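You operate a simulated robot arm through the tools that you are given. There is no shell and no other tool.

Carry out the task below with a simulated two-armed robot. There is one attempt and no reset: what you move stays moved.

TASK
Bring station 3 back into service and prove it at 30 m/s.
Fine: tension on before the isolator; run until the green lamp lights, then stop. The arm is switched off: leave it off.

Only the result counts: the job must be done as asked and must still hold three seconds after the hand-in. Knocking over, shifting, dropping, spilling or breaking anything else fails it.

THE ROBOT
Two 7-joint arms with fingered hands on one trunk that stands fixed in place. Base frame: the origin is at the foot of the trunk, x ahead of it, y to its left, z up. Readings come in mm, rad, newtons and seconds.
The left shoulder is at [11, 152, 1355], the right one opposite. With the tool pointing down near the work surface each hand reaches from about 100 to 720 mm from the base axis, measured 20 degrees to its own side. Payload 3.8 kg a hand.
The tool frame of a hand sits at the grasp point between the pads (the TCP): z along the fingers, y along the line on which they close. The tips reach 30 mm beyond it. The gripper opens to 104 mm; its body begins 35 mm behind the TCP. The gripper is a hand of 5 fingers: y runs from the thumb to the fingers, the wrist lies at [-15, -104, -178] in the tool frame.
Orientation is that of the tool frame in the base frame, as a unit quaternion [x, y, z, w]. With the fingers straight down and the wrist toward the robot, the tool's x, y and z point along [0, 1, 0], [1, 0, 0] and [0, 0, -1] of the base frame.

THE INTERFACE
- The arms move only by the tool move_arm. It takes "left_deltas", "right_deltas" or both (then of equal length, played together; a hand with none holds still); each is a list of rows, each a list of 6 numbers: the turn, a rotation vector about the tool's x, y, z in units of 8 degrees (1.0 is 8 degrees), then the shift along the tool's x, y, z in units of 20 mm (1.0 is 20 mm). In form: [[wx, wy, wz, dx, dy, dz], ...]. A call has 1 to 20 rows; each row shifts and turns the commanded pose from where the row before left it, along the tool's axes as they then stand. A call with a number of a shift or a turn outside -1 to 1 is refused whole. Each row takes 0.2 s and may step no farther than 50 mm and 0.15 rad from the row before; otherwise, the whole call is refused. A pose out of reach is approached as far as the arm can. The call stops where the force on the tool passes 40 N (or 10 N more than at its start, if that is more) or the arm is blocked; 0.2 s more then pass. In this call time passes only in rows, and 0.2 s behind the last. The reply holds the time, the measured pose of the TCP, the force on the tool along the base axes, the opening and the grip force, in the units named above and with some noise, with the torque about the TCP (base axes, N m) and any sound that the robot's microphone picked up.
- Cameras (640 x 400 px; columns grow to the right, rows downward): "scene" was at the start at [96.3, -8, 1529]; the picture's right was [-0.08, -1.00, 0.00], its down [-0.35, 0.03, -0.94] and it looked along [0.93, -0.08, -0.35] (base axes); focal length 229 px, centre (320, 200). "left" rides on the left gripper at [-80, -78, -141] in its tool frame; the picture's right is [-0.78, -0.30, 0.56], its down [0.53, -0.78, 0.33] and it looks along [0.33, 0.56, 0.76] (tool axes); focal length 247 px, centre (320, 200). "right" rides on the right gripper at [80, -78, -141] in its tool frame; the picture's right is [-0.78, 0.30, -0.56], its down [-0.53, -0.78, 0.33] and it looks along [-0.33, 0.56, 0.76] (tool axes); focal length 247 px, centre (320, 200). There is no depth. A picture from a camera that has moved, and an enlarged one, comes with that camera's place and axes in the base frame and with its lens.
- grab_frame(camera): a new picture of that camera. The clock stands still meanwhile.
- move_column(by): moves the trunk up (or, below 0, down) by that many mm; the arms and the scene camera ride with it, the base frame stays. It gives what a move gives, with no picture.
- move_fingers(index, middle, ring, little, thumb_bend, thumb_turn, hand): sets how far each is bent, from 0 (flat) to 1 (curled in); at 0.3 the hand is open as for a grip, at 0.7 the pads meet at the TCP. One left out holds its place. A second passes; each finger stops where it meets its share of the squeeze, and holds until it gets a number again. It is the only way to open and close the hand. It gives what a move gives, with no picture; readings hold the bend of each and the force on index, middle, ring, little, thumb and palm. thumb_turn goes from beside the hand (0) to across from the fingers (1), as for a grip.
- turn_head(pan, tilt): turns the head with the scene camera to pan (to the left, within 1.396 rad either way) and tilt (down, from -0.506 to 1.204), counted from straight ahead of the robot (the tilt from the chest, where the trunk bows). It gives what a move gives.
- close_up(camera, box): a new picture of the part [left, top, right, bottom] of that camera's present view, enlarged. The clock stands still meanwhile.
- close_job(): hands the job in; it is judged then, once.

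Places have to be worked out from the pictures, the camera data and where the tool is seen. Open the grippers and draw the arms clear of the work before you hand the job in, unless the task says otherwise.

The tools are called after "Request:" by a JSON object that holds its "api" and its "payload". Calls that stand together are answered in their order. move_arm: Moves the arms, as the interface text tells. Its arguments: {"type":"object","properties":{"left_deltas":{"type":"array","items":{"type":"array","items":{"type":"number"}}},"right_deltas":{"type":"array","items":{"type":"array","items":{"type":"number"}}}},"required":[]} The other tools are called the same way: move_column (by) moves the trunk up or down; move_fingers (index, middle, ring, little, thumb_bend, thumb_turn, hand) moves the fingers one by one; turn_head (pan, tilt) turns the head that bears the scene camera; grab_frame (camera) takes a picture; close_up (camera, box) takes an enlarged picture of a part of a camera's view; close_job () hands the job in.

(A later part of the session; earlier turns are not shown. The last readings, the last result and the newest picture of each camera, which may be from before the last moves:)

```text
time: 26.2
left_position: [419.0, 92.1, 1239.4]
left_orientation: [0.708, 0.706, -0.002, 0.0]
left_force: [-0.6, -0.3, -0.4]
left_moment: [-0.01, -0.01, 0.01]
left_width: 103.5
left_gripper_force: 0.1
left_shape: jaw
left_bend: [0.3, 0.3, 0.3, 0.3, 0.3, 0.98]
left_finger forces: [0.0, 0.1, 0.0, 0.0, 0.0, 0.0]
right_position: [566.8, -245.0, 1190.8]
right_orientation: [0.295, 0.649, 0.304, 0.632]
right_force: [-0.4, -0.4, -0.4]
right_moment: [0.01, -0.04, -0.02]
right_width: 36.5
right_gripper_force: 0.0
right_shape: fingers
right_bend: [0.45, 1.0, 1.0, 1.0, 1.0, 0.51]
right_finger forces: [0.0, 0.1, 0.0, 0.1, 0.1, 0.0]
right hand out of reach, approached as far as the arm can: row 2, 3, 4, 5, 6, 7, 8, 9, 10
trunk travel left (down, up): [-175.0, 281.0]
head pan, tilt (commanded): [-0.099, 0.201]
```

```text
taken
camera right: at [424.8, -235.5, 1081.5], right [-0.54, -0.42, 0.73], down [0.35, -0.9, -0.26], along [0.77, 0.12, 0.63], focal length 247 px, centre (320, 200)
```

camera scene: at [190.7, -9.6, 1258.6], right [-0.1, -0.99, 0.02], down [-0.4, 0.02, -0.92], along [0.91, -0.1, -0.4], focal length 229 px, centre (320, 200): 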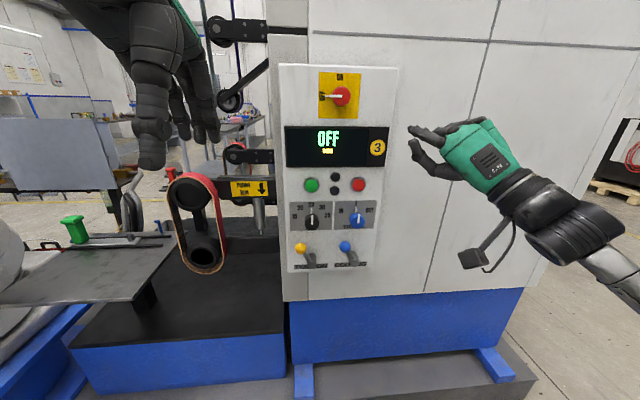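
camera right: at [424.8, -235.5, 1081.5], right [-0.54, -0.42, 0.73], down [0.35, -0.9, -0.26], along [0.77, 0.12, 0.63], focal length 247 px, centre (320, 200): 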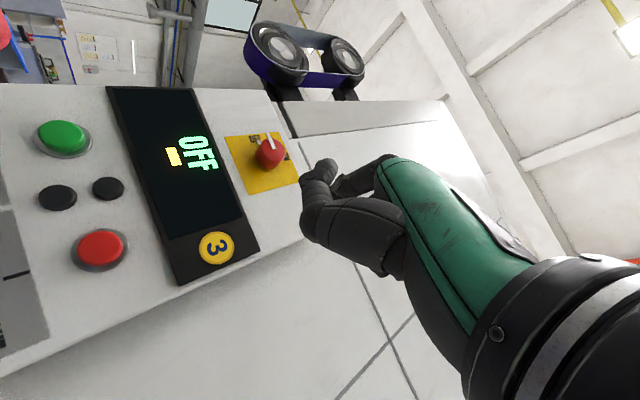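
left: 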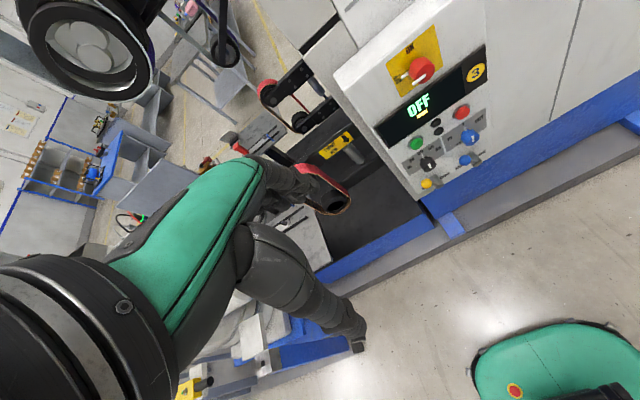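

The roll-left pose blocks moving left/down. The natural pose would be palm down with the forearm level (tool z ~30° below horizontal), where a straight index points at the panel; I go back to that: unpitch, then roll back.

Request:
{"api": "move_arm", "payload": {"right_deltas": [[0.78, 0.62, 0, 0, 0, 0], [0.78, 0.62, 0, 0, 0, 0], [0.78, 0.62, 0, 0, 0, 0], [0.78, 0.62, 0, 0, 0, 0], [0, 0, 1, 0, 0, 0], [0, 0, 1, 0, 0, 0], [0, 0, 1, 0, 0, 0], [0, 0, 1, 0, 0, 0], [0, 0, 1, 0, 0, 0]]}}

Request:
{"api": "move_fingers", "payload": {"hand": "right", "index": 0}}

Request:
{"api": "grab_frame", "payload": {"camera": "scene"}}

```text
time: 28.2
left_position: [420.4, 94.1, 1239.0]
left_orientation: [0.707, 0.707, -0.001, 0.0]
left_force: [0.4, -1.2, -0.2]
left_moment: [0.0, 0.01, 0.02]
left_width: 103.5
left_gripper_force: 0.0
left_shape: jaw
left_bend: [0.3, 0.3, 0.3, 0.3, 0.3, 0.98]
left_finger forces: [0.1, 0.1, 0.0, 0.0, 0.0, 0.0]
right_position: [568.9, -240.4, 1192.6]
right_orientation: [0.62, 0.618, 0.341, 0.342]
right_force: [-0.2, 0.1, 0.0]
right_moment: [0.0, 0.02, -0.01]
right_width: 36.6
right_gripper_force: 0.1
right_shape: fingers
right_bend: [0.45, 1.0, 1.0, 1.0, 1.0, 0.51]
right_finger forces: [0.0, 0.0, 0.0, 0.0, 0.1, 0.0]
right hand out of reach, approached as far as the arm can: row 4
trunk travel left (down, up): [-175.0, 281.0]
head pan, tilt (commanded): [-0.099, 0.201]
```

```text
time: 29.2
left_position: [421.0, 92.1, 1239.2]
left_orientation: [0.708, 0.707, -0.001, -0.001]
left_force: [0.2, -0.3, -0.2]
left_moment: [0.02, 0.0, -0.02]
left_width: 103.8
left_gripper_force: 0.1
left_shape: jaw
left_bend: [0.3, 0.3, 0.3, 0.3, 0.3, 0.98]
left_finger forces: [0.0, 0.0, 0.0, 0.0, 0.0, 0.0]
right_position: [569.2, -238.9, 1192.1]
right_orientation: [0.62, 0.619, 0.34, 0.342]
right_force: [-0.1, -0.2, 0.3]
right_moment: [-0.01, 0.02, -0.01]
right_width: 48.8
right_gripper_force: 0.1
right_shape: fingers
right_bend: [0.0, 1.0, 1.0, 1.0, 1.0, 0.51]
right_finger forces: [0.0, 0.1, 0.0, 0.1, 0.0, 0.0]
trunk travel left (down, up): [-175.0, 281.0]
head pan, tilt (commanded): [-0.099, 0.201]
```

```text
taken
camera scene: at [191.0, -9.5, 1258.5], right [-0.1, -0.99, 0.02], down [-0.4, 0.02, -0.92], along [0.91, -0.1, -0.4], focal length 229 px, centre (320, 200)
```

scene: 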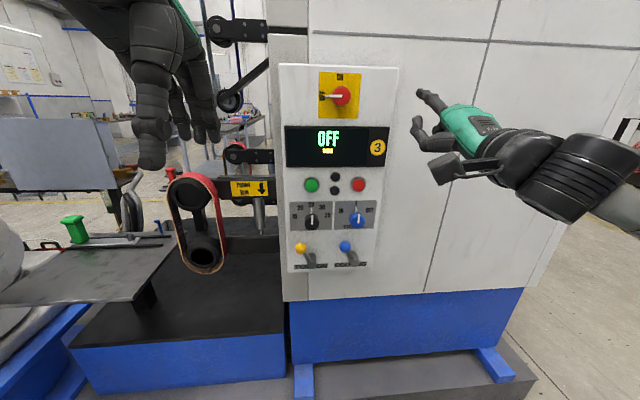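

Palm-down at 58° pitch works. Now move 160 mm left and 200 mm down in this orientation.

Request:
{"api": "move_arm", "payload": {"right_deltas": [[0, 0, 0, 0.8, -0.846, 0.533], [0, 0, 0, 0.8, -0.846, 0.533], [0, 0, 0, 0.8, -0.846, 0.533], [0, 0, 0, 0.8, -0.846, 0.533], [0, 0, 0, 0.8, -0.846, 0.533], [0, 0, 0, 0.8, -0.846, 0.533], [0, 0, 0, 0.8, -0.846, 0.533], [0, 0, 0, 0.8, -0.846, 0.533], [0, 0, 0, 0.8, -0.846, 0.533], [0, 0, 0, 0.8, -0.846, 0.533]]}}

Request:
{"api": "grab_frame", "payload": {"camera": "scene"}}

Request:
{"api": "grab_frame", "payload": {"camera": "right"}}

```text
time: 31.4
left_position: [419.4, 92.6, 1238.3]
left_orientation: [0.708, 0.706, -0.001, 0.0]
left_force: [0.4, -0.2, 0.6]
left_moment: [0.01, 0.03, 0.02]
left_width: 103.7
left_gripper_force: 0.0
left_shape: jaw
left_bend: [0.3, 0.3, 0.3, 0.3, 0.3, 0.98]
left_finger forces: [0.0, 0.0, 0.1, 0.0, 0.1, 0.0]
right_position: [556.5, -202.9, 1175.5]
right_orientation: [0.621, 0.62, 0.337, 0.34]
right_force: [0.5, 0.8, 0.5]
right_moment: [0.01, 0.0, 0.01]
right_width: 48.7
right_gripper_force: 0.1
right_shape: fingers
right_bend: [0.0, 1.0, 1.0, 1.0, 1.0, 0.51]
right_finger forces: [0.1, 0.0, 0.0, 0.0, 0.1, 0.1]
right hand out of reach, approached as far as the arm can: row 1, 2, 3, 4, 5, 6, 7, 8, 9, 10
trunk travel left (down, up): [-175.0, 281.0]
head pan, tilt (commanded): [-0.099, 0.201]
```

```text
taken
camera scene: at [190.9, -9.5, 1258.5], right [-0.1, -0.99, 0.02], down [-0.4, 0.02, -0.92], along [0.91, -0.1, -0.4], focal length 229 px, centre (320, 200)
```

scene: 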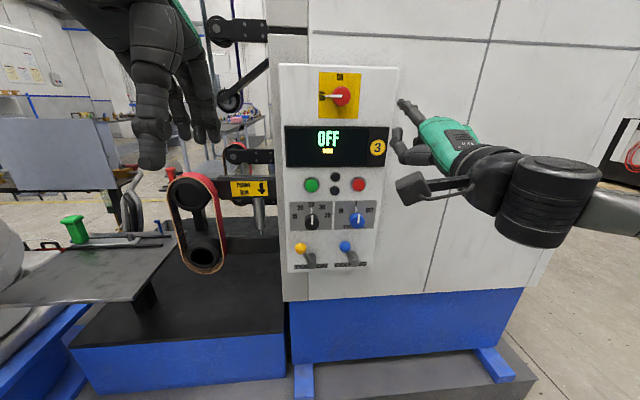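

```text
taken
camera right: at [396.5, -122.4, 1185.2], right [-0.31, -0.77, 0.55], down [-0.14, -0.54, -0.83], along [0.94, -0.34, 0.06], focal length 247 px, centre (320, 200)
```

right: 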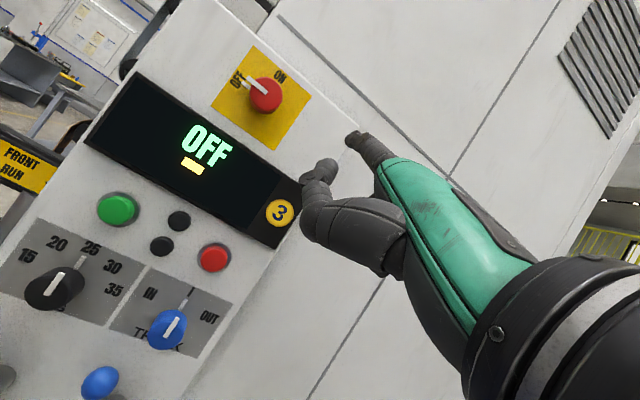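

Stuck again: the elbow is flared out to the right so the wrist is bent to its limit. I look at the right arm to understand its posture.

Request:
{"api": "turn_head", "payload": {"pan": -0.8, "tilt": 0.35}}

Request:
{"api": "grab_frame", "payload": {"camera": "scene"}}

Request:
{"api": "grab_frame", "payload": {"camera": "left"}}

```text
time: 32.5
left_position: [420.7, 93.7, 1239.1]
left_orientation: [0.708, 0.706, -0.002, 0.0]
left_force: [0.3, 0.5, -0.6]
left_moment: [0.02, 0.01, -0.02]
left_width: 103.6
left_gripper_force: 0.0
left_shape: jaw
left_bend: [0.3, 0.3, 0.3, 0.3, 0.3, 0.98]
left_finger forces: [0.0, 0.0, 0.1, 0.0, 0.0, 0.0]
right_position: [556.5, -203.3, 1174.8]
right_orientation: [0.621, 0.621, 0.338, 0.339]
right_force: [0.3, 0.5, 0.0]
right_moment: [0.01, -0.01, 0.0]
right_width: 48.6
right_gripper_force: 0.1
right_shape: fingers
right_bend: [0.0, 1.0, 1.0, 1.0, 1.0, 0.51]
right_finger forces: [0.0, 0.1, 0.0, 0.0, 0.0, 0.0]
trunk travel left (down, up): [-175.0, 281.0]
head pan, tilt (commanded): [-0.799, 0.351]
```

```text
taken
camera scene: at [160.8, -66.9, 1250.6], right [-0.7, -0.7, 0.15], down [-0.43, 0.25, -0.87], along [0.57, -0.67, -0.47], focal length 229 px, centre (320, 200)
```

scene: 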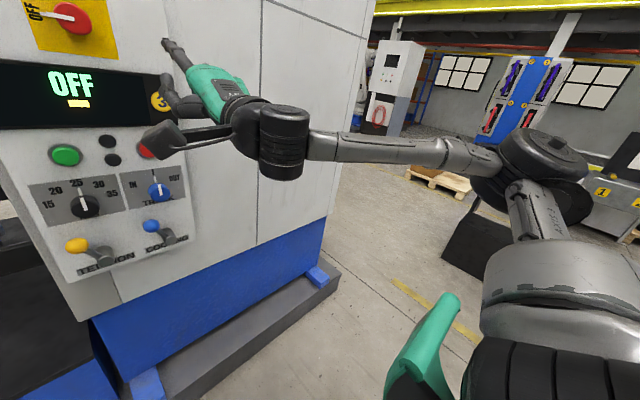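

```text
taken
camera left: at [342.5, 12.6, 1381.1], right [-0.3, -0.78, -0.56], down [-0.78, 0.54, -0.33], along [0.56, 0.33, -0.76], focal length 247 px, centre (320, 200)
```

left: 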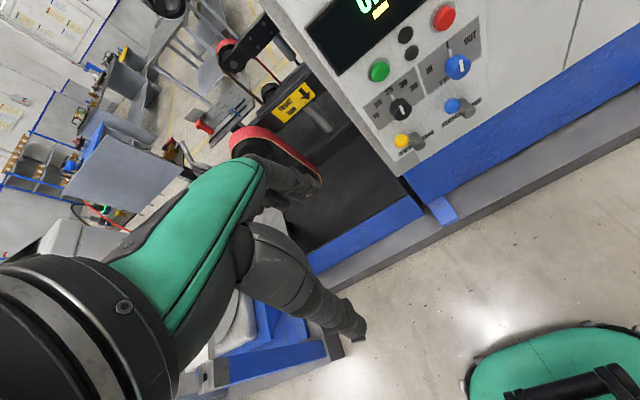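

The arm is folded tightly (wrist only ~270 mm from the shoulder) with the elbow level and out to the side. Raising the trunk again draws the shoulder back and up, so reaching the panel will extend the arm; I raise it by 130 mm.

Request:
{"api": "move_column", "payload": {"by": 130}}

Request:
{"api": "move_arm", "payload": {"right_deltas": [[0, 0, 0, 0, -0.83, 0.55], [0, 0, 0, 0, -0.83, 0.55], [0, 0, 0, 0, -0.83, 0.55], [0, 0, 0, 0, -0.83, 0.55], [0, 0, 0, 0, -0.83, 0.55], [0, 0, 0, 0, -0.83, 0.55]]}}

Request:
{"api": "grab_frame", "payload": {"camera": "scene"}}

```text
time: 34.0
left_position: [420.6, 93.6, 1367.9]
left_orientation: [0.708, 0.706, -0.002, 0.0]
left_force: [0.5, 0.5, -0.3]
left_moment: [0.02, 0.02, 0.01]
left_width: 103.5
left_gripper_force: 0.1
left_shape: jaw
left_bend: [0.3, 0.3, 0.3, 0.3, 0.3, 0.98]
left_finger forces: [0.1, 0.0, 0.0, 0.0, 0.0, 0.0]
right_position: [505.9, -201.3, 1378.5]
right_orientation: [0.599, 0.597, 0.376, 0.379]
right_force: [-0.2, 0.0, 0.2]
right_moment: [-0.03, -0.01, -0.01]
right_width: 48.6
right_gripper_force: 0.1
right_shape: fingers
right_bend: [0.0, 1.0, 1.0, 1.0, 1.0, 0.51]
right_finger forces: [0.0, 0.0, 0.0, 0.0, 0.0, 0.1]
trunk travel left (down, up): [-305.0, 151.0]
head pan, tilt (commanded): [-0.799, 0.351]
```

```text
time: 35.5
left_position: [419.2, 93.5, 1368.1]
left_orientation: [0.708, 0.707, 0.0, 0.0]
left_force: [0.2, 0.2, 0.5]
left_moment: [0.01, 0.0, -0.03]
left_width: 103.9
left_gripper_force: 0.0
left_shape: jaw
left_bend: [0.3, 0.3, 0.3, 0.3, 0.3, 0.98]
left_finger forces: [0.0, 0.1, 0.0, 0.1, 0.0, 0.0]
right_position: [505.9, -202.4, 1374.0]
right_orientation: [0.6, 0.599, 0.374, 0.376]
right_force: [0.2, -1.0, -0.1]
right_moment: [-0.01, -0.01, 0.04]
right_width: 48.5
right_gripper_force: 0.2
right_shape: fingers
right_bend: [0.0, 1.0, 1.0, 1.0, 1.0, 0.51]
right_finger forces: [0.0, 0.0, 0.0, 0.1, 0.0, 0.0]
right hand out of reach, approached as far as the arm can: row 1, 2, 3, 4, 5, 6
trunk travel left (down, up): [-305.0, 151.0]
head pan, tilt (commanded): [-0.799, 0.351]
```

```text
taken
camera scene: at [95.5, -66.9, 1402.2], right [-0.72, -0.7, 0.04], down [-0.3, 0.25, -0.92], along [0.63, -0.67, -0.38], focal length 229 px, centre (320, 200)
```

scene: 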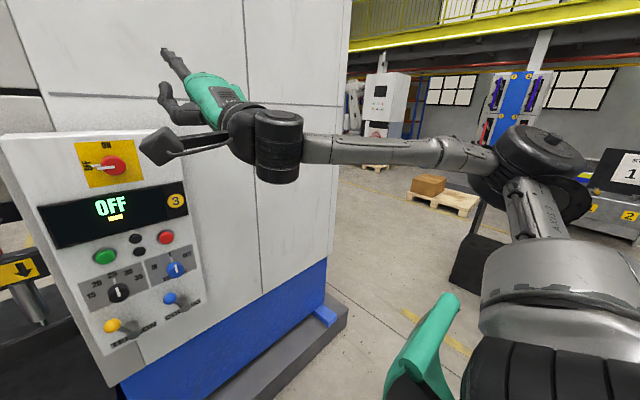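

Still at the limit. I unpitch the hand toward fingers-down first (away from the limit), then move it down and forward.

Request:
{"api": "move_arm", "payload": {"right_deltas": [[1, 0, 0, 0, 0, 0], [1, 0, 0, 0, 0, 0], [1, 0, 0, 0, 0, 0], [1, 0, 0, 0, 0, 0], [1, 0, 0, 0, 0, 0], [1, 0, 0, 0, 0, 0], [1, 0, 0, 0, 0, 0], [1, 0, 0, 0, 0, 0]]}}

Request:
{"api": "move_arm", "payload": {"right_deltas": [[0, 0, 0, 0, 0, 1], [0, 0, 0, 0, 0, 1], [0, 0, 0, 0, 0, 1], [0, 0, 0, 0, 0, 1], [0, 0, 0, 0, 0, 1], [0, 0, 0, 0, 0, 1], [0, 0, 0, 0, 0, 1], [0, 0, 0, 0, 0, 1], [0, 0, 0, 0, 0, 1], [0, 0, 0, 0, 0, 1]]}}

Request:
{"api": "grab_frame", "payload": {"camera": "scene"}}

```text
time: 37.2
left_position: [421.9, 92.6, 1368.7]
left_orientation: [0.707, 0.707, -0.001, 0.0]
left_force: [-0.6, 0.1, 0.0]
left_moment: [-0.01, 0.02, 0.01]
left_width: 103.5
left_gripper_force: 0.0
left_shape: jaw
left_bend: [0.3, 0.3, 0.3, 0.3, 0.3, 0.98]
left_finger forces: [0.0, 0.0, 0.0, 0.0, 0.0, 0.0]
right_position: [508.2, -201.1, 1373.3]
right_orientation: [0.708, 0.707, 0.002, 0.003]
right_force: [0.5, 0.0, -0.3]
right_moment: [-0.01, 0.03, 0.0]
right_width: 48.4
right_gripper_force: 0.2
right_shape: fingers
right_bend: [0.0, 1.0, 1.0, 1.0, 1.0, 0.51]
right_finger forces: [0.1, 0.0, 0.0, 0.0, 0.0, 0.0]
trunk travel left (down, up): [-305.0, 151.0]
head pan, tilt (commanded): [-0.799, 0.351]
```

```text
time: 39.5
left_position: [422.3, 92.5, 1369.5]
left_orientation: [0.708, 0.706, -0.002, 0.001]
left_force: [0.0, 0.0, 0.3]
left_moment: [0.02, 0.0, 0.0]
left_width: 103.7
left_gripper_force: 0.0
left_shape: jaw
left_bend: [0.3, 0.3, 0.3, 0.3, 0.3, 0.98]
left_finger forces: [0.0, 0.1, 0.0, 0.0, 0.1, 0.0]
right_position: [509.9, -201.9, 1173.7]
right_orientation: [0.707, 0.707, 0.002, 0.005]
right_force: [0.3, 0.2, -0.3]
right_moment: [-0.01, -0.01, 0.0]
right_width: 48.5
right_gripper_force: 0.1
right_shape: fingers
right_bend: [0.0, 1.0, 1.0, 1.0, 1.0, 0.51]
right_finger forces: [0.0, 0.1, 0.0, 0.0, 0.1, 0.0]
trunk travel left (down, up): [-305.0, 151.0]
head pan, tilt (commanded): [-0.799, 0.351]
```

```text
taken
camera scene: at [95.7, -67.3, 1402.1], right [-0.72, -0.7, 0.04], down [-0.3, 0.25, -0.92], along [0.63, -0.67, -0.38], focal length 229 px, centre (320, 200)
```

scene: 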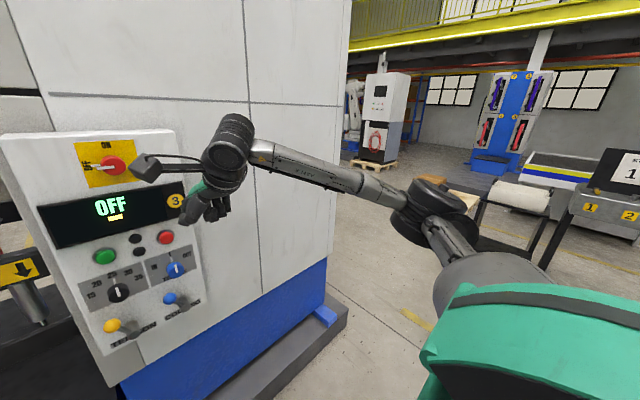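

That moved freely and the elbow is dropping. I continue lower in this orientation to bring the elbow down further.

Request:
{"api": "move_arm", "payload": {"right_deltas": [[0, 0, 0, 0, 0, 1], [0, 0, 0, 0, 0, 1], [0, 0, 0, 0, 0, 1], [0, 0, 0, 0, 0, 1], [0, 0, 0, 0, 0, 1], [0, 0, 0, 0, 0, 1], [0, 0, 0, 0, 0, 1], [0, 0, 0, 0, 0, 1], [0, 0, 0, 0, 0, 1], [0, 0, 0, 0, 0, 1], [0, 0, 0, 0, 0, 1], [0, 0, 0, 0, 0, 1], [0, 0, 0, 0, 0, 1]]}}

Request:
{"api": "grab_frame", "payload": {"camera": "scene"}}

```text
time: 42.2
left_position: [419.5, 92.3, 1369.0]
left_orientation: [0.708, 0.707, -0.001, 0.0]
left_force: [0.3, 0.0, -1.0]
left_moment: [0.03, -0.02, 0.01]
left_width: 103.5
left_gripper_force: 0.0
left_shape: jaw
left_bend: [0.3, 0.3, 0.3, 0.3, 0.3, 0.98]
left_finger forces: [0.1, 0.0, 0.0, 0.0, 0.0, 0.0]
right_position: [511.3, -203.1, 911.5]
right_orientation: [0.708, 0.706, 0.002, 0.004]
right_force: [1.0, 0.0, -0.1]
right_moment: [0.02, 0.01, -0.02]
right_width: 48.7
right_gripper_force: 0.1
right_shape: fingers
right_bend: [0.0, 1.0, 1.0, 1.0, 1.0, 0.51]
right_finger forces: [0.1, 0.0, 0.1, 0.1, 0.0, 0.1]
trunk travel left (down, up): [-305.0, 151.0]
head pan, tilt (commanded): [-0.799, 0.351]
```

```text
taken
camera scene: at [95.7, -67.1, 1402.2], right [-0.72, -0.7, 0.04], down [-0.3, 0.25, -0.92], along [0.63, -0.67, -0.38], focal length 229 px, centre (320, 200)
```

scene: 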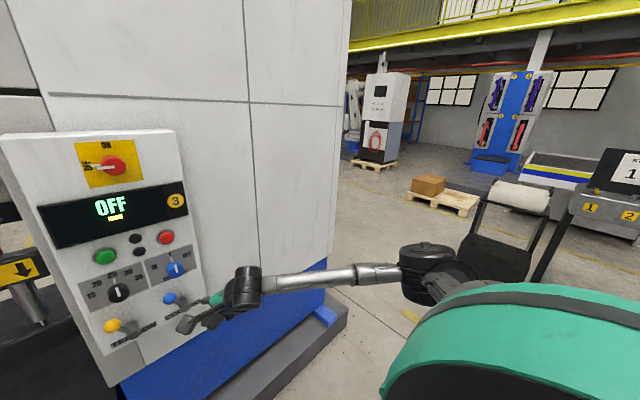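

The elbow is lower now. With a straight index (which points about 49° off tool z), only ~41° of pitch is needed for it to point level at the panel; I pitch up 40° here.

Request:
{"api": "move_arm", "payload": {"right_deltas": [[-1, 0, 0, 0, 0, 0], [-1, 0, 0, 0, 0, 0], [-1, 0, 0, 0, 0, 0], [-1, 0, 0, 0, 0, 0], [-1, 0, 0, 0, 0, 0]]}}

Request:
{"api": "turn_head", "payload": {"pan": -0.1, "tilt": 0.5}}

Request:
{"api": "grab_frame", "payload": {"camera": "scene"}}

Request:
{"api": "grab_frame", "payload": {"camera": "right"}}

```text
time: 43.5
left_position: [420.0, 93.6, 1369.4]
left_orientation: [0.708, 0.706, -0.001, 0.0]
left_force: [0.6, 0.3, -0.4]
left_moment: [0.01, 0.01, 0.01]
left_width: 103.3
left_gripper_force: 0.1
left_shape: jaw
left_bend: [0.3, 0.3, 0.3, 0.3, 0.3, 0.98]
left_finger forces: [0.1, 0.0, 0.0, 0.0, 0.1, 0.0]
right_position: [513.3, -206.8, 919.1]
right_orientation: [0.695, 0.709, 0.092, 0.078]
right_force: [-0.2, 0.8, 0.1]
right_moment: [0.02, -0.01, -0.01]
right_width: 48.7
right_gripper_force: 0.1
right_shape: fingers
right_bend: [0.0, 1.0, 1.0, 1.0, 1.0, 0.51]
right_finger forces: [0.0, 0.1, 0.1, 0.1, 0.0, 0.1]
right hand out of reach, approached as far as the arm can: row 2, 3, 4, 5
trunk travel left (down, up): [-305.0, 151.0]
head pan, tilt (commanded): [-0.799, 0.351]
```

```text
time: 44.5
left_position: [419.9, 94.3, 1368.5]
left_orientation: [0.708, 0.706, -0.002, 0.0]
left_force: [0.4, -0.2, -0.4]
left_moment: [0.01, 0.0, 0.02]
left_width: 103.7
left_gripper_force: 0.0
left_shape: jaw
left_bend: [0.3, 0.3, 0.3, 0.3, 0.3, 0.98]
left_finger forces: [0.1, 0.1, 0.0, 0.0, 0.1, 0.0]
right_position: [513.8, -206.4, 917.5]
right_orientation: [0.695, 0.709, 0.093, 0.077]
right_force: [-0.6, 0.0, -0.3]
right_moment: [-0.01, 0.05, -0.01]
right_width: 48.5
right_gripper_force: 0.0
right_shape: fingers
right_bend: [0.0, 1.0, 1.0, 1.0, 1.0, 0.51]
right_finger forces: [0.1, 0.1, 0.0, 0.1, 0.0, 0.1]
trunk travel left (down, up): [-305.0, 151.0]
head pan, tilt (commanded): [-0.099, 0.499]
```

```text
taken
camera scene: at [120.2, -9.3, 1387.0], right [-0.1, -0.99, 0.01], down [-0.53, 0.05, -0.85], along [0.84, -0.09, -0.53], focal length 229 px, centre (320, 200)
```

scene: 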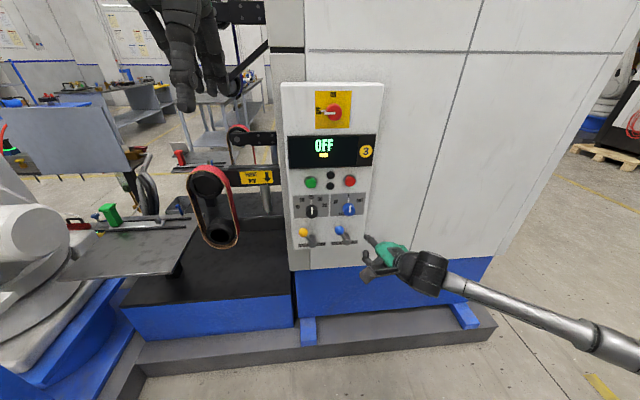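

```text
taken
camera right: at [402.8, -131.2, 1037.3], right [0.17, -0.78, 0.6], down [-0.66, -0.54, -0.52], along [0.73, -0.31, -0.61], focal length 247 px, centre (320, 200)
```

right: 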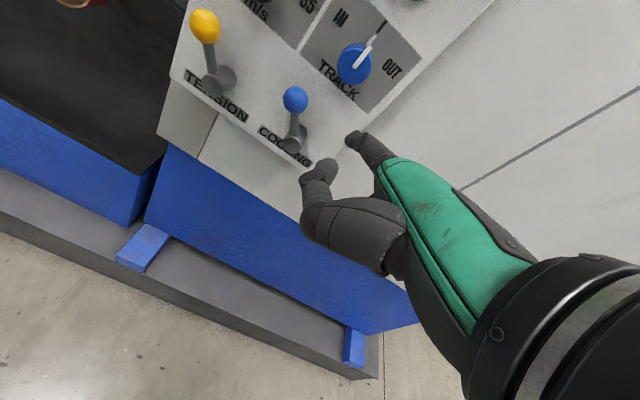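

Pitch is limited to ~13° here, so the forearm roll is at its stop. I look at the arm posture again from the head to work out how to swing the elbow down.

Request:
{"api": "turn_head", "payload": {"pan": -0.7, "tilt": 0.75}}

Request:
{"api": "grab_frame", "payload": {"camera": "scene"}}

```text
time: 45.5
left_position: [420.4, 92.8, 1369.1]
left_orientation: [0.708, 0.706, -0.001, 0.0]
left_force: [0.1, -0.2, 0.5]
left_moment: [0.01, -0.02, -0.03]
left_width: 103.7
left_gripper_force: 0.2
left_shape: jaw
left_bend: [0.3, 0.3, 0.3, 0.3, 0.3, 0.98]
left_finger forces: [0.0, 0.0, 0.0, 0.1, 0.0, 0.0]
right_position: [514.1, -207.3, 917.8]
right_orientation: [0.695, 0.708, 0.092, 0.077]
right_force: [-0.5, 0.0, -0.2]
right_moment: [0.01, -0.01, -0.01]
right_width: 49.0
right_gripper_force: 0.0
right_shape: fingers
right_bend: [0.0, 1.0, 1.0, 1.0, 1.0, 0.51]
right_finger forces: [0.0, 0.1, 0.0, 0.0, 0.1, 0.1]
trunk travel left (down, up): [-305.0, 151.0]
head pan, tilt (commanded): [-0.7, 0.75]
```

```text
taken
camera scene: at [91.8, -53.6, 1366.7], right [-0.64, -0.77, 0.04], down [-0.57, 0.44, -0.7], along [0.52, -0.47, -0.72], focal length 229 px, centre (320, 200)
```

scene: 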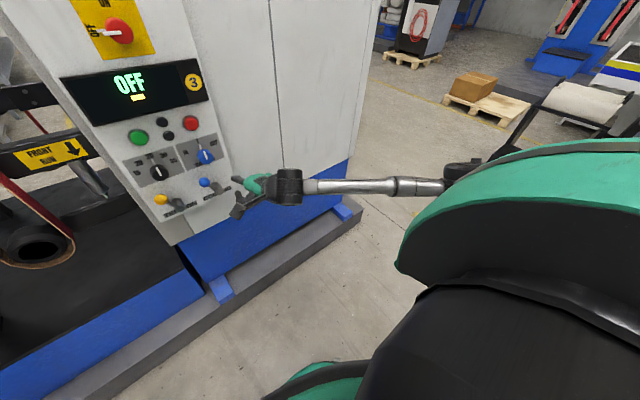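

The forearm is at ~40° to the hand; fingers-down is the natural orientation for this arm. I can push the tension lever sideways with the straight index in a fingers-down pose, so I go back to fingers-down and move left to bring the index to the left of the tension ball (still in front of it).

Request:
{"api": "move_arm", "payload": {"right_deltas": [[1, 0, 0, 0, 0, 0], [0.7, 0, 0, 0, 0, 0], [0, 0, 0, 0.95, 0, 0.2], [0, 0, 0, 0.95, 0, 0.2], [0, 0, 0, 0.95, 0, 0.2], [0, 0, 0, 0.95, 0, 0.2], [0, 0, 0, 0.95, 0, 0.2], [0, 0, 0, 0.95, 0, 0.2], [0, 0, 0, 0.95, 0, 0.2], [0, 0, 0, 0.95, 0, 0.2], [0, 0, 0, 0.95, 0, 0.2], [0, 0, 0, 0.95, 0, 0.2], [0, 0, 0, 0.95, 0, 0.2]]}}

Request:
{"api": "turn_head", "payload": {"pan": -0.05, "tilt": 0.6}}

Request:
{"api": "grab_frame", "payload": {"camera": "scene"}}

Request:
{"api": "grab_frame", "payload": {"camera": "right"}}

```text
time: 48.3
left_position: [419.8, 93.2, 1369.7]
left_orientation: [0.708, 0.707, -0.001, 0.0]
left_force: [-0.6, 0.6, -0.1]
left_moment: [-0.02, -0.02, -0.02]
left_width: 103.5
left_gripper_force: 0.0
left_shape: jaw
left_bend: [0.3, 0.3, 0.3, 0.3, 0.3, 0.98]
left_finger forces: [0.0, 0.0, 0.0, 0.0, 0.0, 0.0]
right_position: [508.5, 3.5, 878.1]
right_orientation: [0.699, 0.715, 0.009, -0.007]
right_force: [0.9, -0.7, -0.1]
right_moment: [-0.01, -0.01, 0.03]
right_width: 48.6
right_gripper_force: 0.0
right_shape: fingers
right_bend: [0.0, 1.0, 1.0, 1.0, 1.0, 0.51]
right_finger forces: [0.0, 0.0, 0.0, 0.1, 0.1, 0.1]
trunk travel left (down, up): [-305.0, 151.0]
head pan, tilt (commanded): [-0.7, 0.75]
```

```text
time: 49.4
left_position: [420.4, 93.3, 1369.2]
left_orientation: [0.707, 0.707, -0.001, 0.0]
left_force: [-0.1, -0.7, 1.2]
left_moment: [0.02, -0.03, -0.04]
left_width: 103.9
left_gripper_force: 0.0
left_shape: jaw
left_bend: [0.3, 0.3, 0.3, 0.3, 0.3, 0.98]
left_finger forces: [0.0, 0.1, 0.0, 0.0, 0.0, 0.1]
right_position: [508.0, 2.5, 879.0]
right_orientation: [0.7, 0.714, 0.008, -0.006]
right_force: [-0.5, 0.4, 0.8]
right_moment: [0.05, 0.0, 0.0]
right_width: 48.8
right_gripper_force: 0.1
right_shape: fingers
right_bend: [0.0, 1.0, 1.0, 1.0, 1.0, 0.51]
right_finger forces: [0.0, 0.1, 0.0, 0.1, 0.0, 0.0]
trunk travel left (down, up): [-305.0, 151.0]
head pan, tilt (commanded): [-0.051, 0.6]
```

```text
taken
camera scene: at [117.5, -4.6, 1378.0], right [-0.05, -1.0, 0.0], down [-0.61, 0.03, -0.79], along [0.79, -0.04, -0.62], focal length 229 px, centre (320, 200)
```

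scene: 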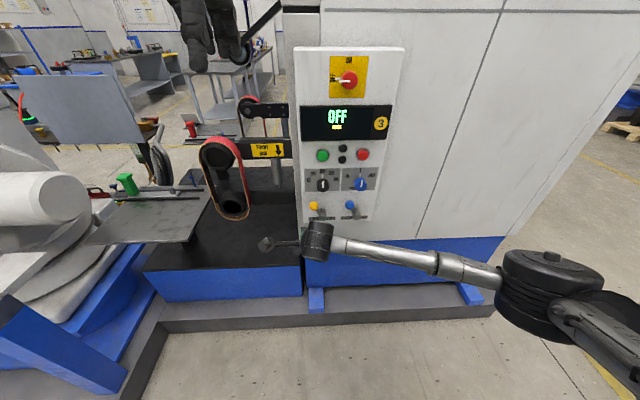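

```text
taken
camera right: at [429.0, 79.5, 1020.8], right [0.31, -0.78, 0.54], down [-0.76, -0.54, -0.35], along [0.57, -0.31, -0.77], focal length 247 px, centre (320, 200)
```

right: 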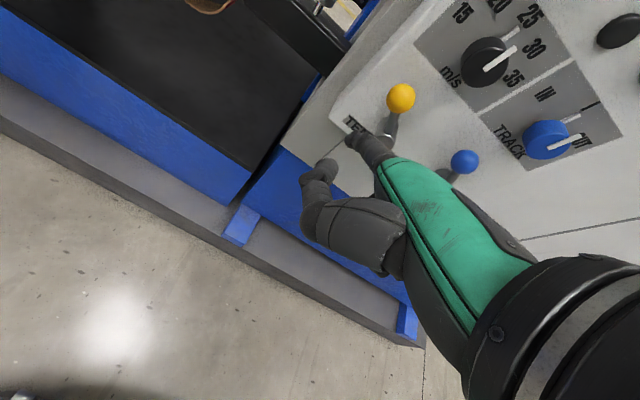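

The tension ball is confirmed at about (701,−15,900), cooling ball at (701,−134,897). My index tip should be at about TCP+(107,12,−3); I advance so the tip sits left of the tension ball at about (712,25,885).

Request:
{"api": "move_arm", "payload": {"right_deltas": [[0, 0, 0, 0.15, 0.97, -0.09], [0, 0, 0, 0.15, 0.97, -0.09], [0, 0, 0, 0.15, 0.97, -0.09], [0, 0, 0, 0.15, 0.97, -0.09]]}}

Request:
{"api": "grab_frame", "payload": {"camera": "right"}}

Request:
{"api": "close_up", "payload": {"camera": "scene", "box": [250, 150, 410, 280]}}

```text
time: 50.4
left_position: [421.6, 92.5, 1369.7]
left_orientation: [0.708, 0.707, -0.001, -0.001]
left_force: [-0.2, -0.1, 0.5]
left_moment: [-0.03, 0.0, -0.04]
left_width: 103.6
left_gripper_force: 0.1
left_shape: jaw
left_bend: [0.3, 0.3, 0.3, 0.3, 0.3, 0.98]
left_finger forces: [0.0, 0.0, 0.0, 0.0, 0.0, 0.0]
right_position: [585.0, 19.0, 884.7]
right_orientation: [0.7, 0.714, 0.008, -0.005]
right_force: [-0.3, -0.8, 0.4]
right_moment: [-0.04, 0.05, 0.03]
right_width: 48.4
right_gripper_force: 0.0
right_shape: fingers
right_bend: [0.0, 1.0, 1.0, 1.0, 1.0, 0.51]
right_finger forces: [0.1, 0.1, 0.0, 0.0, 0.0, 0.0]
trunk travel left (down, up): [-305.0, 151.0]
head pan, tilt (commanded): [-0.051, 0.6]
```

```text
taken
camera right: at [505.9, 95.0, 1027.1], right [0.31, -0.78, 0.54], down [-0.76, -0.54, -0.34], along [0.56, -0.31, -0.77], focal length 247 px, centre (320, 200)
```

right: 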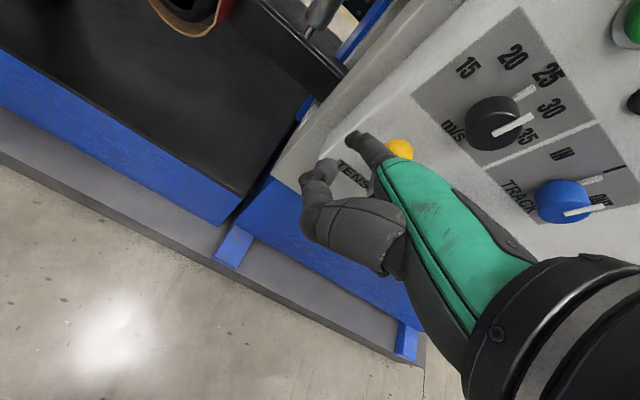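

```text
3.08 times, centred on (330, 215) of scene
camera zoom: at [118.0, -4.1, 1378.0], right [-0.05, -1.0, 0.0], down [-0.61, 0.03, -0.79], along [0.79, -0.04, -0.62], focal length 704 px, centre (289, 154)
```

zoom: 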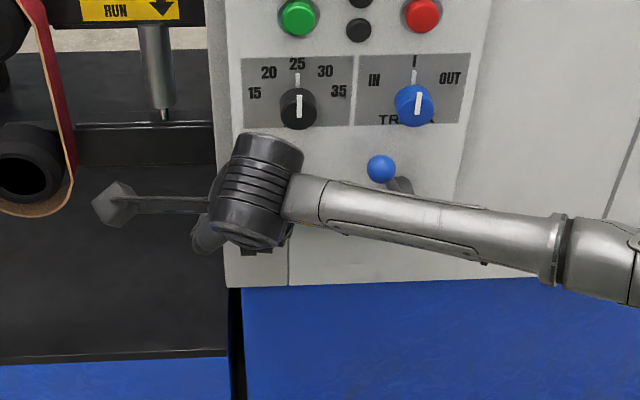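

The tip is about 20 mm short in x and about 30 mm left of the ball. I go 20 mm forward, then sweep slowly to the right.

Request:
{"api": "move_arm", "payload": {"right_deltas": [[0, 0, 0, 0, 0.5, 0], [0, 0, 0, 0, 0.5, 0], [0, 0, 0, -0.5, 0, 0], [0, 0, 0, -0.5, 0, 0], [0, 0, 0, -0.5, 0, 0], [0, 0, 0, -0.5, 0, 0]]}}

Request:
{"api": "grab_frame", "payload": {"camera": "right"}}

```text
time: 51.8
left_position: [419.4, 93.4, 1369.6]
left_orientation: [0.708, 0.707, -0.001, 0.0]
left_force: [-0.9, 0.4, 0.4]
left_moment: [0.0, 0.02, 0.05]
left_width: 103.8
left_gripper_force: 0.1
left_shape: jaw
left_bend: [0.3, 0.3, 0.3, 0.3, 0.3, 0.98]
left_finger forces: [0.0, 0.0, 0.1, 0.1, 0.0, 0.1]
right_position: [606.6, -23.9, 887.1]
right_orientation: [0.699, 0.715, 0.01, -0.004]
right_force: [-1.7, 4.8, 3.3]
right_moment: [0.0, -0.33, 0.38]
right_width: 48.1
right_gripper_force: 2.1
right_shape: fingers
right_bend: [0.0, 1.0, 1.0, 1.0, 1.0, 0.51]
right_finger forces: [4.4, 0.0, 0.1, 0.0, 0.0, 0.1]
trunk travel left (down, up): [-305.0, 151.0]
head pan, tilt (commanded): [-0.051, 0.6]
```

```text
taken
camera right: at [526.6, 53.2, 1028.7], right [0.31, -0.78, 0.54], down [-0.76, -0.55, -0.35], along [0.57, -0.31, -0.76], focal length 247 px, centre (320, 200)
```

right: 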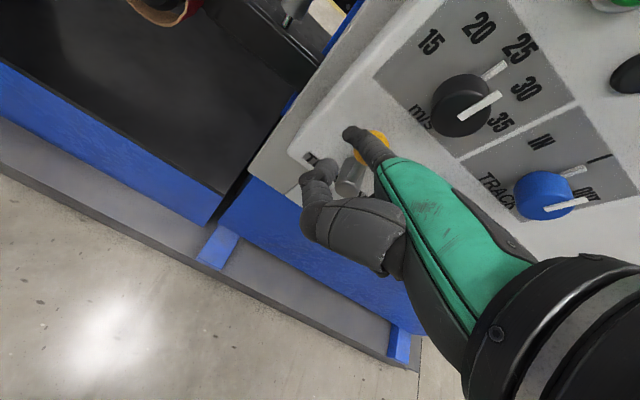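

The finger is on the ball and pushing (≈5 N). I continue to the right in small steps.

Request:
{"api": "move_arm", "payload": {"right_deltas": [[0, 0, 0, -0.5, 0, -0.1], [0, 0, 0, -0.5, 0, -0.1], [0, 0, 0, -0.5, 0, 0]]}}

Request:
{"api": "grab_frame", "payload": {"camera": "right"}}

Request:
{"api": "grab_frame", "payload": {"camera": "left"}}

```text
time: 52.5
left_position: [419.9, 92.7, 1369.1]
left_orientation: [0.708, 0.706, -0.001, -0.001]
left_force: [0.8, 0.2, -0.6]
left_moment: [-0.03, 0.01, 0.0]
left_width: 103.8
left_gripper_force: 0.0
left_shape: jaw
left_bend: [0.3, 0.3, 0.3, 0.3, 0.3, 0.98]
left_finger forces: [0.0, 0.0, 0.0, 0.0, 0.1, 0.1]
right_position: [607.0, -55.0, 886.2]
right_orientation: [0.699, 0.715, 0.008, -0.006]
right_force: [0.3, 1.7, 1.0]
right_moment: [-0.02, -0.07, 0.12]
right_width: 48.6
right_gripper_force: 0.7
right_shape: fingers
right_bend: [0.0, 1.0, 1.0, 1.0, 1.0, 0.51]
right_finger forces: [1.4, 0.1, 0.0, 0.0, 0.0, 0.0]
trunk travel left (down, up): [-305.0, 151.0]
head pan, tilt (commanded): [-0.051, 0.6]
```

```text
taken
camera right: at [527.3, 22.1, 1028.0], right [0.31, -0.78, 0.54], down [-0.76, -0.54, -0.34], along [0.56, -0.31, -0.77], focal length 247 px, centre (320, 200)
```

right: 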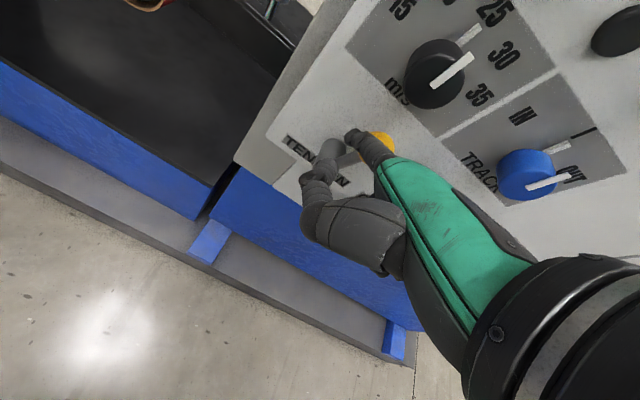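

```text
taken
camera left: at [342.4, 12.6, 1511.1], right [-0.3, -0.78, -0.55], down [-0.78, 0.54, -0.33], along [0.56, 0.33, -0.76], focal length 247 px, centre (320, 200)
```

left: 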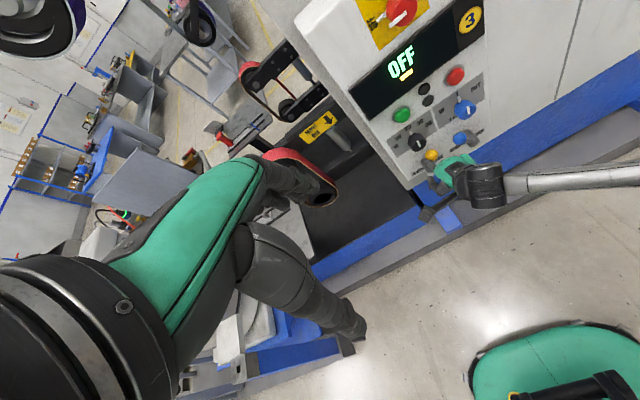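

The force has dropped to ~1.7 N; the lever has passed the middle. I continue a little until it reaches a stop.

Request:
{"api": "move_arm", "payload": {"right_deltas": [[0, 0, 0, -0.4, 0, 0], [0, 0, 0, -0.4, 0, 0.1]]}}

Request:
{"api": "close_up", "payload": {"camera": "left", "box": [370, 30, 520, 220]}}

Request:
{"api": "grab_frame", "payload": {"camera": "right"}}

```text
time: 53.1
left_position: [419.8, 92.7, 1369.5]
left_orientation: [0.708, 0.706, -0.001, 0.0]
left_force: [-0.1, 0.0, -0.6]
left_moment: [-0.04, 0.01, -0.01]
left_width: 103.6
left_gripper_force: 0.1
left_shape: jaw
left_bend: [0.3, 0.3, 0.3, 0.3, 0.3, 0.98]
left_finger forces: [0.0, 0.0, 0.0, 0.0, 0.0, 0.0]
right_position: [606.6, -68.9, 885.5]
right_orientation: [0.7, 0.714, 0.008, -0.006]
right_force: [-0.3, 2.1, 0.2]
right_moment: [-0.05, -0.03, 0.17]
right_width: 48.0
right_gripper_force: 0.3
right_shape: fingers
right_bend: [0.0, 1.0, 1.0, 1.0, 1.0, 0.51]
right_finger forces: [2.0, 0.0, 0.1, 0.0, 0.0, 0.0]
trunk travel left (down, up): [-305.0, 151.0]
head pan, tilt (commanded): [-0.051, 0.6]
```

```text
2.11 times, centred on (445, 125) of left
camera zoom: at [342.3, 12.7, 1511.1], right [-0.3, -0.78, -0.56], down [-0.78, 0.54, -0.33], along [0.56, 0.33, -0.76], focal length 520 px, centre (57, 358)
```

zoom: 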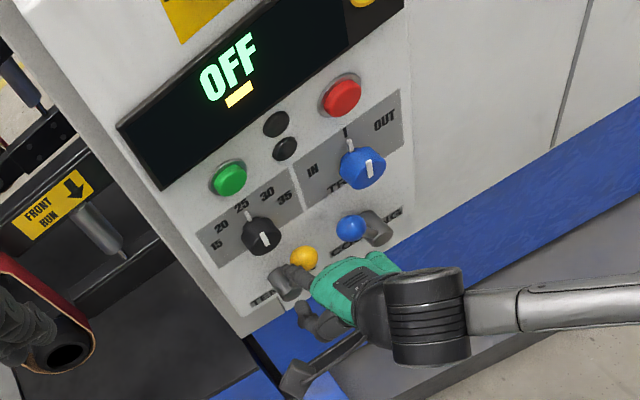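

```text
taken
camera right: at [527.8, 6.4, 1026.8], right [0.31, -0.78, 0.54], down [-0.76, -0.54, -0.35], along [0.57, -0.31, -0.77], focal length 247 px, centre (320, 200)
```

right: 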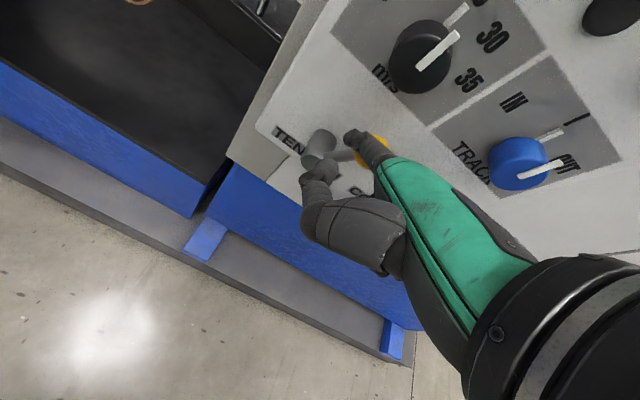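

The lever now leans right (~35–40°). I push a bit more in small steps to find its stop.

Request:
{"api": "move_arm", "payload": {"right_deltas": [[0, 0, 0, -0.3, 0, 0.05], [0, 0, 0, -0.3, 0, 0.05]]}}

Request:
{"api": "close_up", "payload": {"camera": "left", "box": [370, 30, 520, 220]}}

```text
time: 53.8
left_position: [420.2, 95.3, 1369.3]
left_orientation: [0.707, 0.707, -0.002, 0.001]
left_force: [-0.2, 0.8, 0.6]
left_moment: [-0.02, -0.02, -0.02]
left_width: 103.7
left_gripper_force: 0.1
left_shape: jaw
left_bend: [0.3, 0.3, 0.3, 0.3, 0.3, 0.98]
left_finger forces: [0.0, 0.0, 0.1, 0.2, 0.1, 0.0]
right_position: [608.3, -77.8, 884.0]
right_orientation: [0.698, 0.716, 0.009, -0.005]
right_force: [-1.1, 9.0, 1.2]
right_moment: [-0.07, -0.11, 0.82]
right_width: 46.2
right_gripper_force: 4.6
right_shape: fingers
right_bend: [0.0, 1.0, 1.0, 1.0, 1.0, 0.51]
right_finger forces: [9.3, 0.0, 0.0, 0.0, 0.0, 0.0]
trunk travel left (down, up): [-305.0, 151.0]
head pan, tilt (commanded): [-0.051, 0.6]
```

```text
2.11 times, centred on (445, 125) of left
camera zoom: at [342.0, 15.0, 1511.2], right [-0.3, -0.78, -0.55], down [-0.78, 0.53, -0.33], along [0.56, 0.33, -0.76], focal length 520 px, centre (57, 358)
```

zoom: 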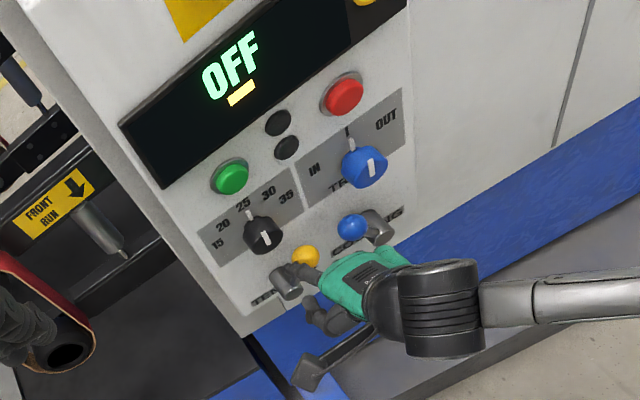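

The force rose to 9 N: the lever is against its stop on the right. I back off left and then away, and check lever and belt.

Request:
{"api": "move_arm", "payload": {"right_deltas": [[0, 0, 0, 0.7, 0, 0], [0, 0, 0, 0.7, 0, 0], [0, 0, 0, 0, -1, 0], [0, 0, 0, 0, -1, 0], [0, 0, 0, 0, -1, 0], [0, 0, 0, 0, -1, 0], [0, 0, 0, -1, -0.5, 0], [0, 0, 0, -1, 0, 0], [0, 0, 0, -1, 0, 0], [0, 0, 0, -1, 0, 0], [0, 0, 0, -1, 0, 0], [0, 0, 0, -1, 0, 0]]}}

Request:
{"api": "grab_frame", "payload": {"camera": "scene"}}

Request:
{"api": "close_up", "payload": {"camera": "scene", "box": [290, 40, 420, 240]}}

Request:
{"api": "close_up", "payload": {"camera": "scene", "box": [180, 80, 310, 240]}}

```text
time: 56.4
left_position: [419.6, 92.8, 1368.6]
left_orientation: [0.708, 0.706, -0.001, 0.0]
left_force: [0.1, 0.0, 0.5]
left_moment: [0.02, 0.03, 0.03]
left_width: 103.6
left_gripper_force: 0.1
left_shape: jaw
left_bend: [0.3, 0.3, 0.3, 0.3, 0.3, 0.98]
left_finger forces: [0.0, 0.0, 0.0, 0.1, 0.0, 0.1]
right_position: [519.0, -176.7, 883.9]
right_orientation: [0.699, 0.715, 0.008, -0.007]
right_force: [0.2, 0.0, 0.2]
right_moment: [-0.03, -0.01, -0.01]
right_width: 48.4
right_gripper_force: 0.0
right_shape: fingers
right_bend: [0.0, 1.0, 1.0, 1.0, 1.0, 0.51]
right_finger forces: [0.1, 0.0, 0.0, 0.1, 0.1, 0.1]
trunk travel left (down, up): [-305.0, 151.0]
head pan, tilt (commanded): [-0.051, 0.6]
```

```text
taken
camera scene: at [117.1, -5.2, 1378.1], right [-0.05, -1.0, 0.0], down [-0.61, 0.03, -0.79], along [0.79, -0.04, -0.61], focal length 229 px, centre (320, 200)
```

scene: 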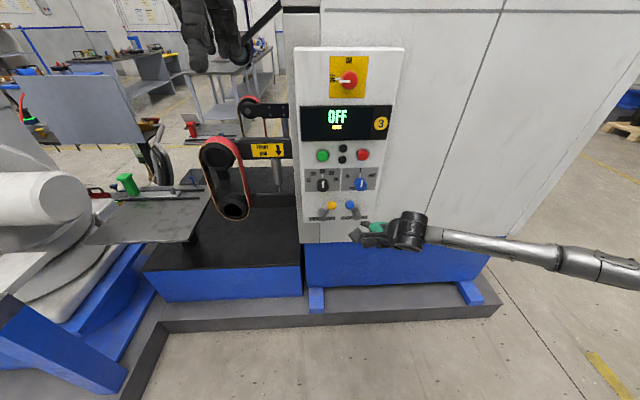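

```text
2.00 times, centred on (355, 140) of scene
camera zoom: at [117.1, -5.2, 1378.1], right [-0.05, -1.0, 0.0], down [-0.61, 0.03, -0.79], along [0.79, -0.04, -0.61], focal length 458 px, centre (250, 320)
```

zoom: 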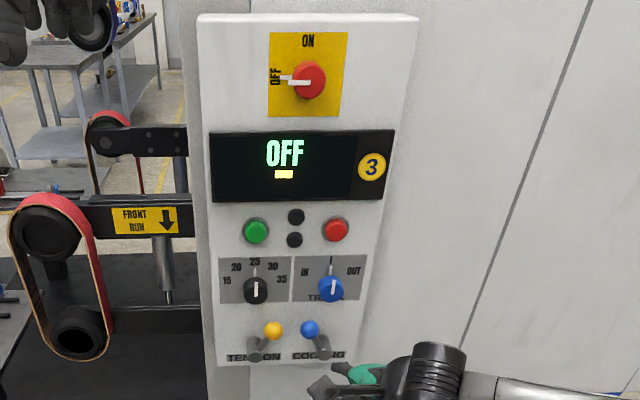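

```text
2.50 times, centred on (245, 160) of scene
camera zoom: at [117.1, -5.2, 1378.1], right [-0.05, -1.0, 0.0], down [-0.61, 0.03, -0.79], along [0.79, -0.04, -0.61], focal length 572 px, centre (508, 300)
```

zoom: 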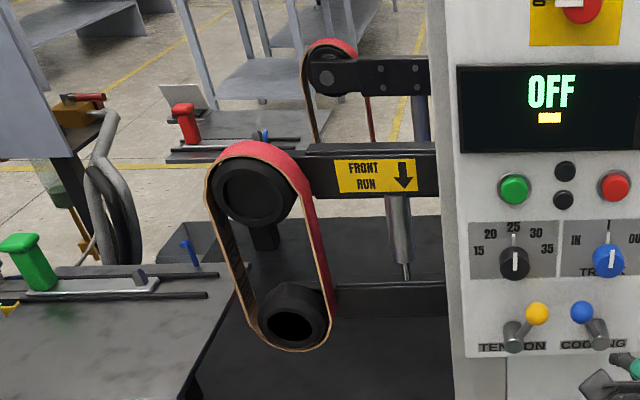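

The tension lever is now over to the right and the belt looks taut. Next comes the isolator; for a front pinch the hand should be above shoulder level, so I first take the right hand back up to its home height before lowering the trunk.

Request:
{"api": "move_arm", "payload": {"right_deltas": [[0, 0, 0, -0.15, -0.15, -1], [0, 0, 0, -0.15, -0.15, -1], [0, 0, 0, -0.15, -0.15, -1], [0, 0, 0, -0.15, -0.15, -1], [0, 0, 0, -0.15, -0.15, -1], [0, 0, 0, -0.15, -0.15, -1], [0, 0, 0, -0.15, -0.15, -1], [0, 0, 0, -0.15, -0.15, -1], [0, 0, 0, -0.15, -0.15, -1], [0, 0, 0, -0.15, -0.15, -1], [0, 0, 0, -0.15, -0.15, -1], [0, 0, 0, -0.15, -0.15, -1], [0, 0, 0, -0.15, -0.15, -1], [0, 0, 0, -0.15, -0.15, -1], [0, 0, 0, -0.15, -0.15, -1], [0, 0, 0, -0.15, -0.15, -1], [0, 0, 0, -0.15, -0.15, -1], [0, 0, 0, -0.15, -0.15, -1], [0, 0, 0, -0.15, -0.15, -1], [0, 0, 0, -0.15, -0.15, -1]]}}

Request:
{"api": "move_arm", "payload": {"right_deltas": [[0, 0, 0, 0, 0, -1], [0, 0, 0, 0, 0, -1], [0, 0, 0, 0, 0, -1], [0, 0, 0, 0, 0, -1], [0, 0, 0, 0, 0, -1]]}}

Request:
{"api": "move_fingers", "payload": {"hand": "right", "index": 0.3, "middle": 0.3, "ring": 0.3, "little": 0.3, "thumb_bend": 0.3, "thumb_turn": 1}}

```text
time: 60.5
left_position: [419.1, 93.4, 1369.1]
left_orientation: [0.708, 0.706, -0.001, 0.0]
left_force: [-0.5, -0.1, 0.7]
left_moment: [0.01, 0.01, -0.01]
left_width: 103.6
left_gripper_force: 0.1
left_shape: jaw
left_bend: [0.3, 0.3, 0.3, 0.3, 0.3, 0.98]
left_finger forces: [0.0, 0.0, 0.0, 0.0, 0.0, 0.1]
right_position: [460.0, -241.0, 1280.9]
right_orientation: [0.699, 0.715, 0.008, -0.005]
right_force: [0.4, 0.0, 0.2]
right_moment: [0.0, -0.04, -0.02]
right_width: 48.6
right_gripper_force: 0.0
right_shape: fingers
right_bend: [0.0, 1.0, 1.0, 1.0, 1.0, 0.51]
right_finger forces: [0.0, 0.0, 0.0, 0.2, 0.0, 0.0]
trunk travel left (down, up): [-305.0, 151.0]
head pan, tilt (commanded): [-0.051, 0.6]
```

```text
time: 61.8
left_position: [420.4, 94.0, 1369.1]
left_orientation: [0.708, 0.707, -0.001, 0.0]
left_force: [-0.1, -0.8, -0.5]
left_moment: [-0.01, -0.02, 0.02]
left_width: 103.1
left_gripper_force: 0.0
left_shape: jaw
left_bend: [0.3, 0.3, 0.3, 0.3, 0.3, 0.98]
left_finger forces: [0.0, 0.1, 0.0, 0.0, 0.0, 0.0]
right_position: [458.8, -243.3, 1379.5]
right_orientation: [0.7, 0.714, 0.008, -0.004]
right_force: [-0.8, 0.0, 0.3]
right_moment: [-0.01, 0.02, 0.01]
right_width: 48.5
right_gripper_force: 0.0
right_shape: fingers
right_bend: [0.0, 1.0, 1.0, 1.0, 1.0, 0.51]
right_finger forces: [0.0, 0.1, 0.0, 0.1, 0.0, 0.1]
trunk travel left (down, up): [-305.0, 151.0]
head pan, tilt (commanded): [-0.051, 0.6]
```

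```text
time: 62.8
left_position: [420.6, 93.3, 1368.9]
left_orientation: [0.708, 0.706, -0.001, 0.0]
left_force: [0.6, 0.0, 0.0]
left_moment: [-0.01, -0.02, 0.02]
left_width: 103.5
left_gripper_force: 0.1
left_shape: jaw
left_bend: [0.3, 0.3, 0.3, 0.3, 0.3, 0.98]
left_finger forces: [0.0, 0.1, 0.0, 0.0, 0.0, 0.1]
right_position: [458.2, -244.4, 1379.6]
right_orientation: [0.7, 0.714, 0.007, -0.005]
right_force: [-0.3, 0.3, 0.8]
right_moment: [-0.01, 0.02, 0.05]
right_width: 102.9
right_gripper_force: 0.0
right_shape: fingers
right_bend: [0.3, 0.3, 0.3, 0.3, 0.3, 0.98]
right_finger forces: [0.1, 0.0, 0.0, 0.0, 0.0, 0.0]
trunk travel left (down, up): [-305.0, 151.0]
head pan, tilt (commanded): [-0.051, 0.6]
```

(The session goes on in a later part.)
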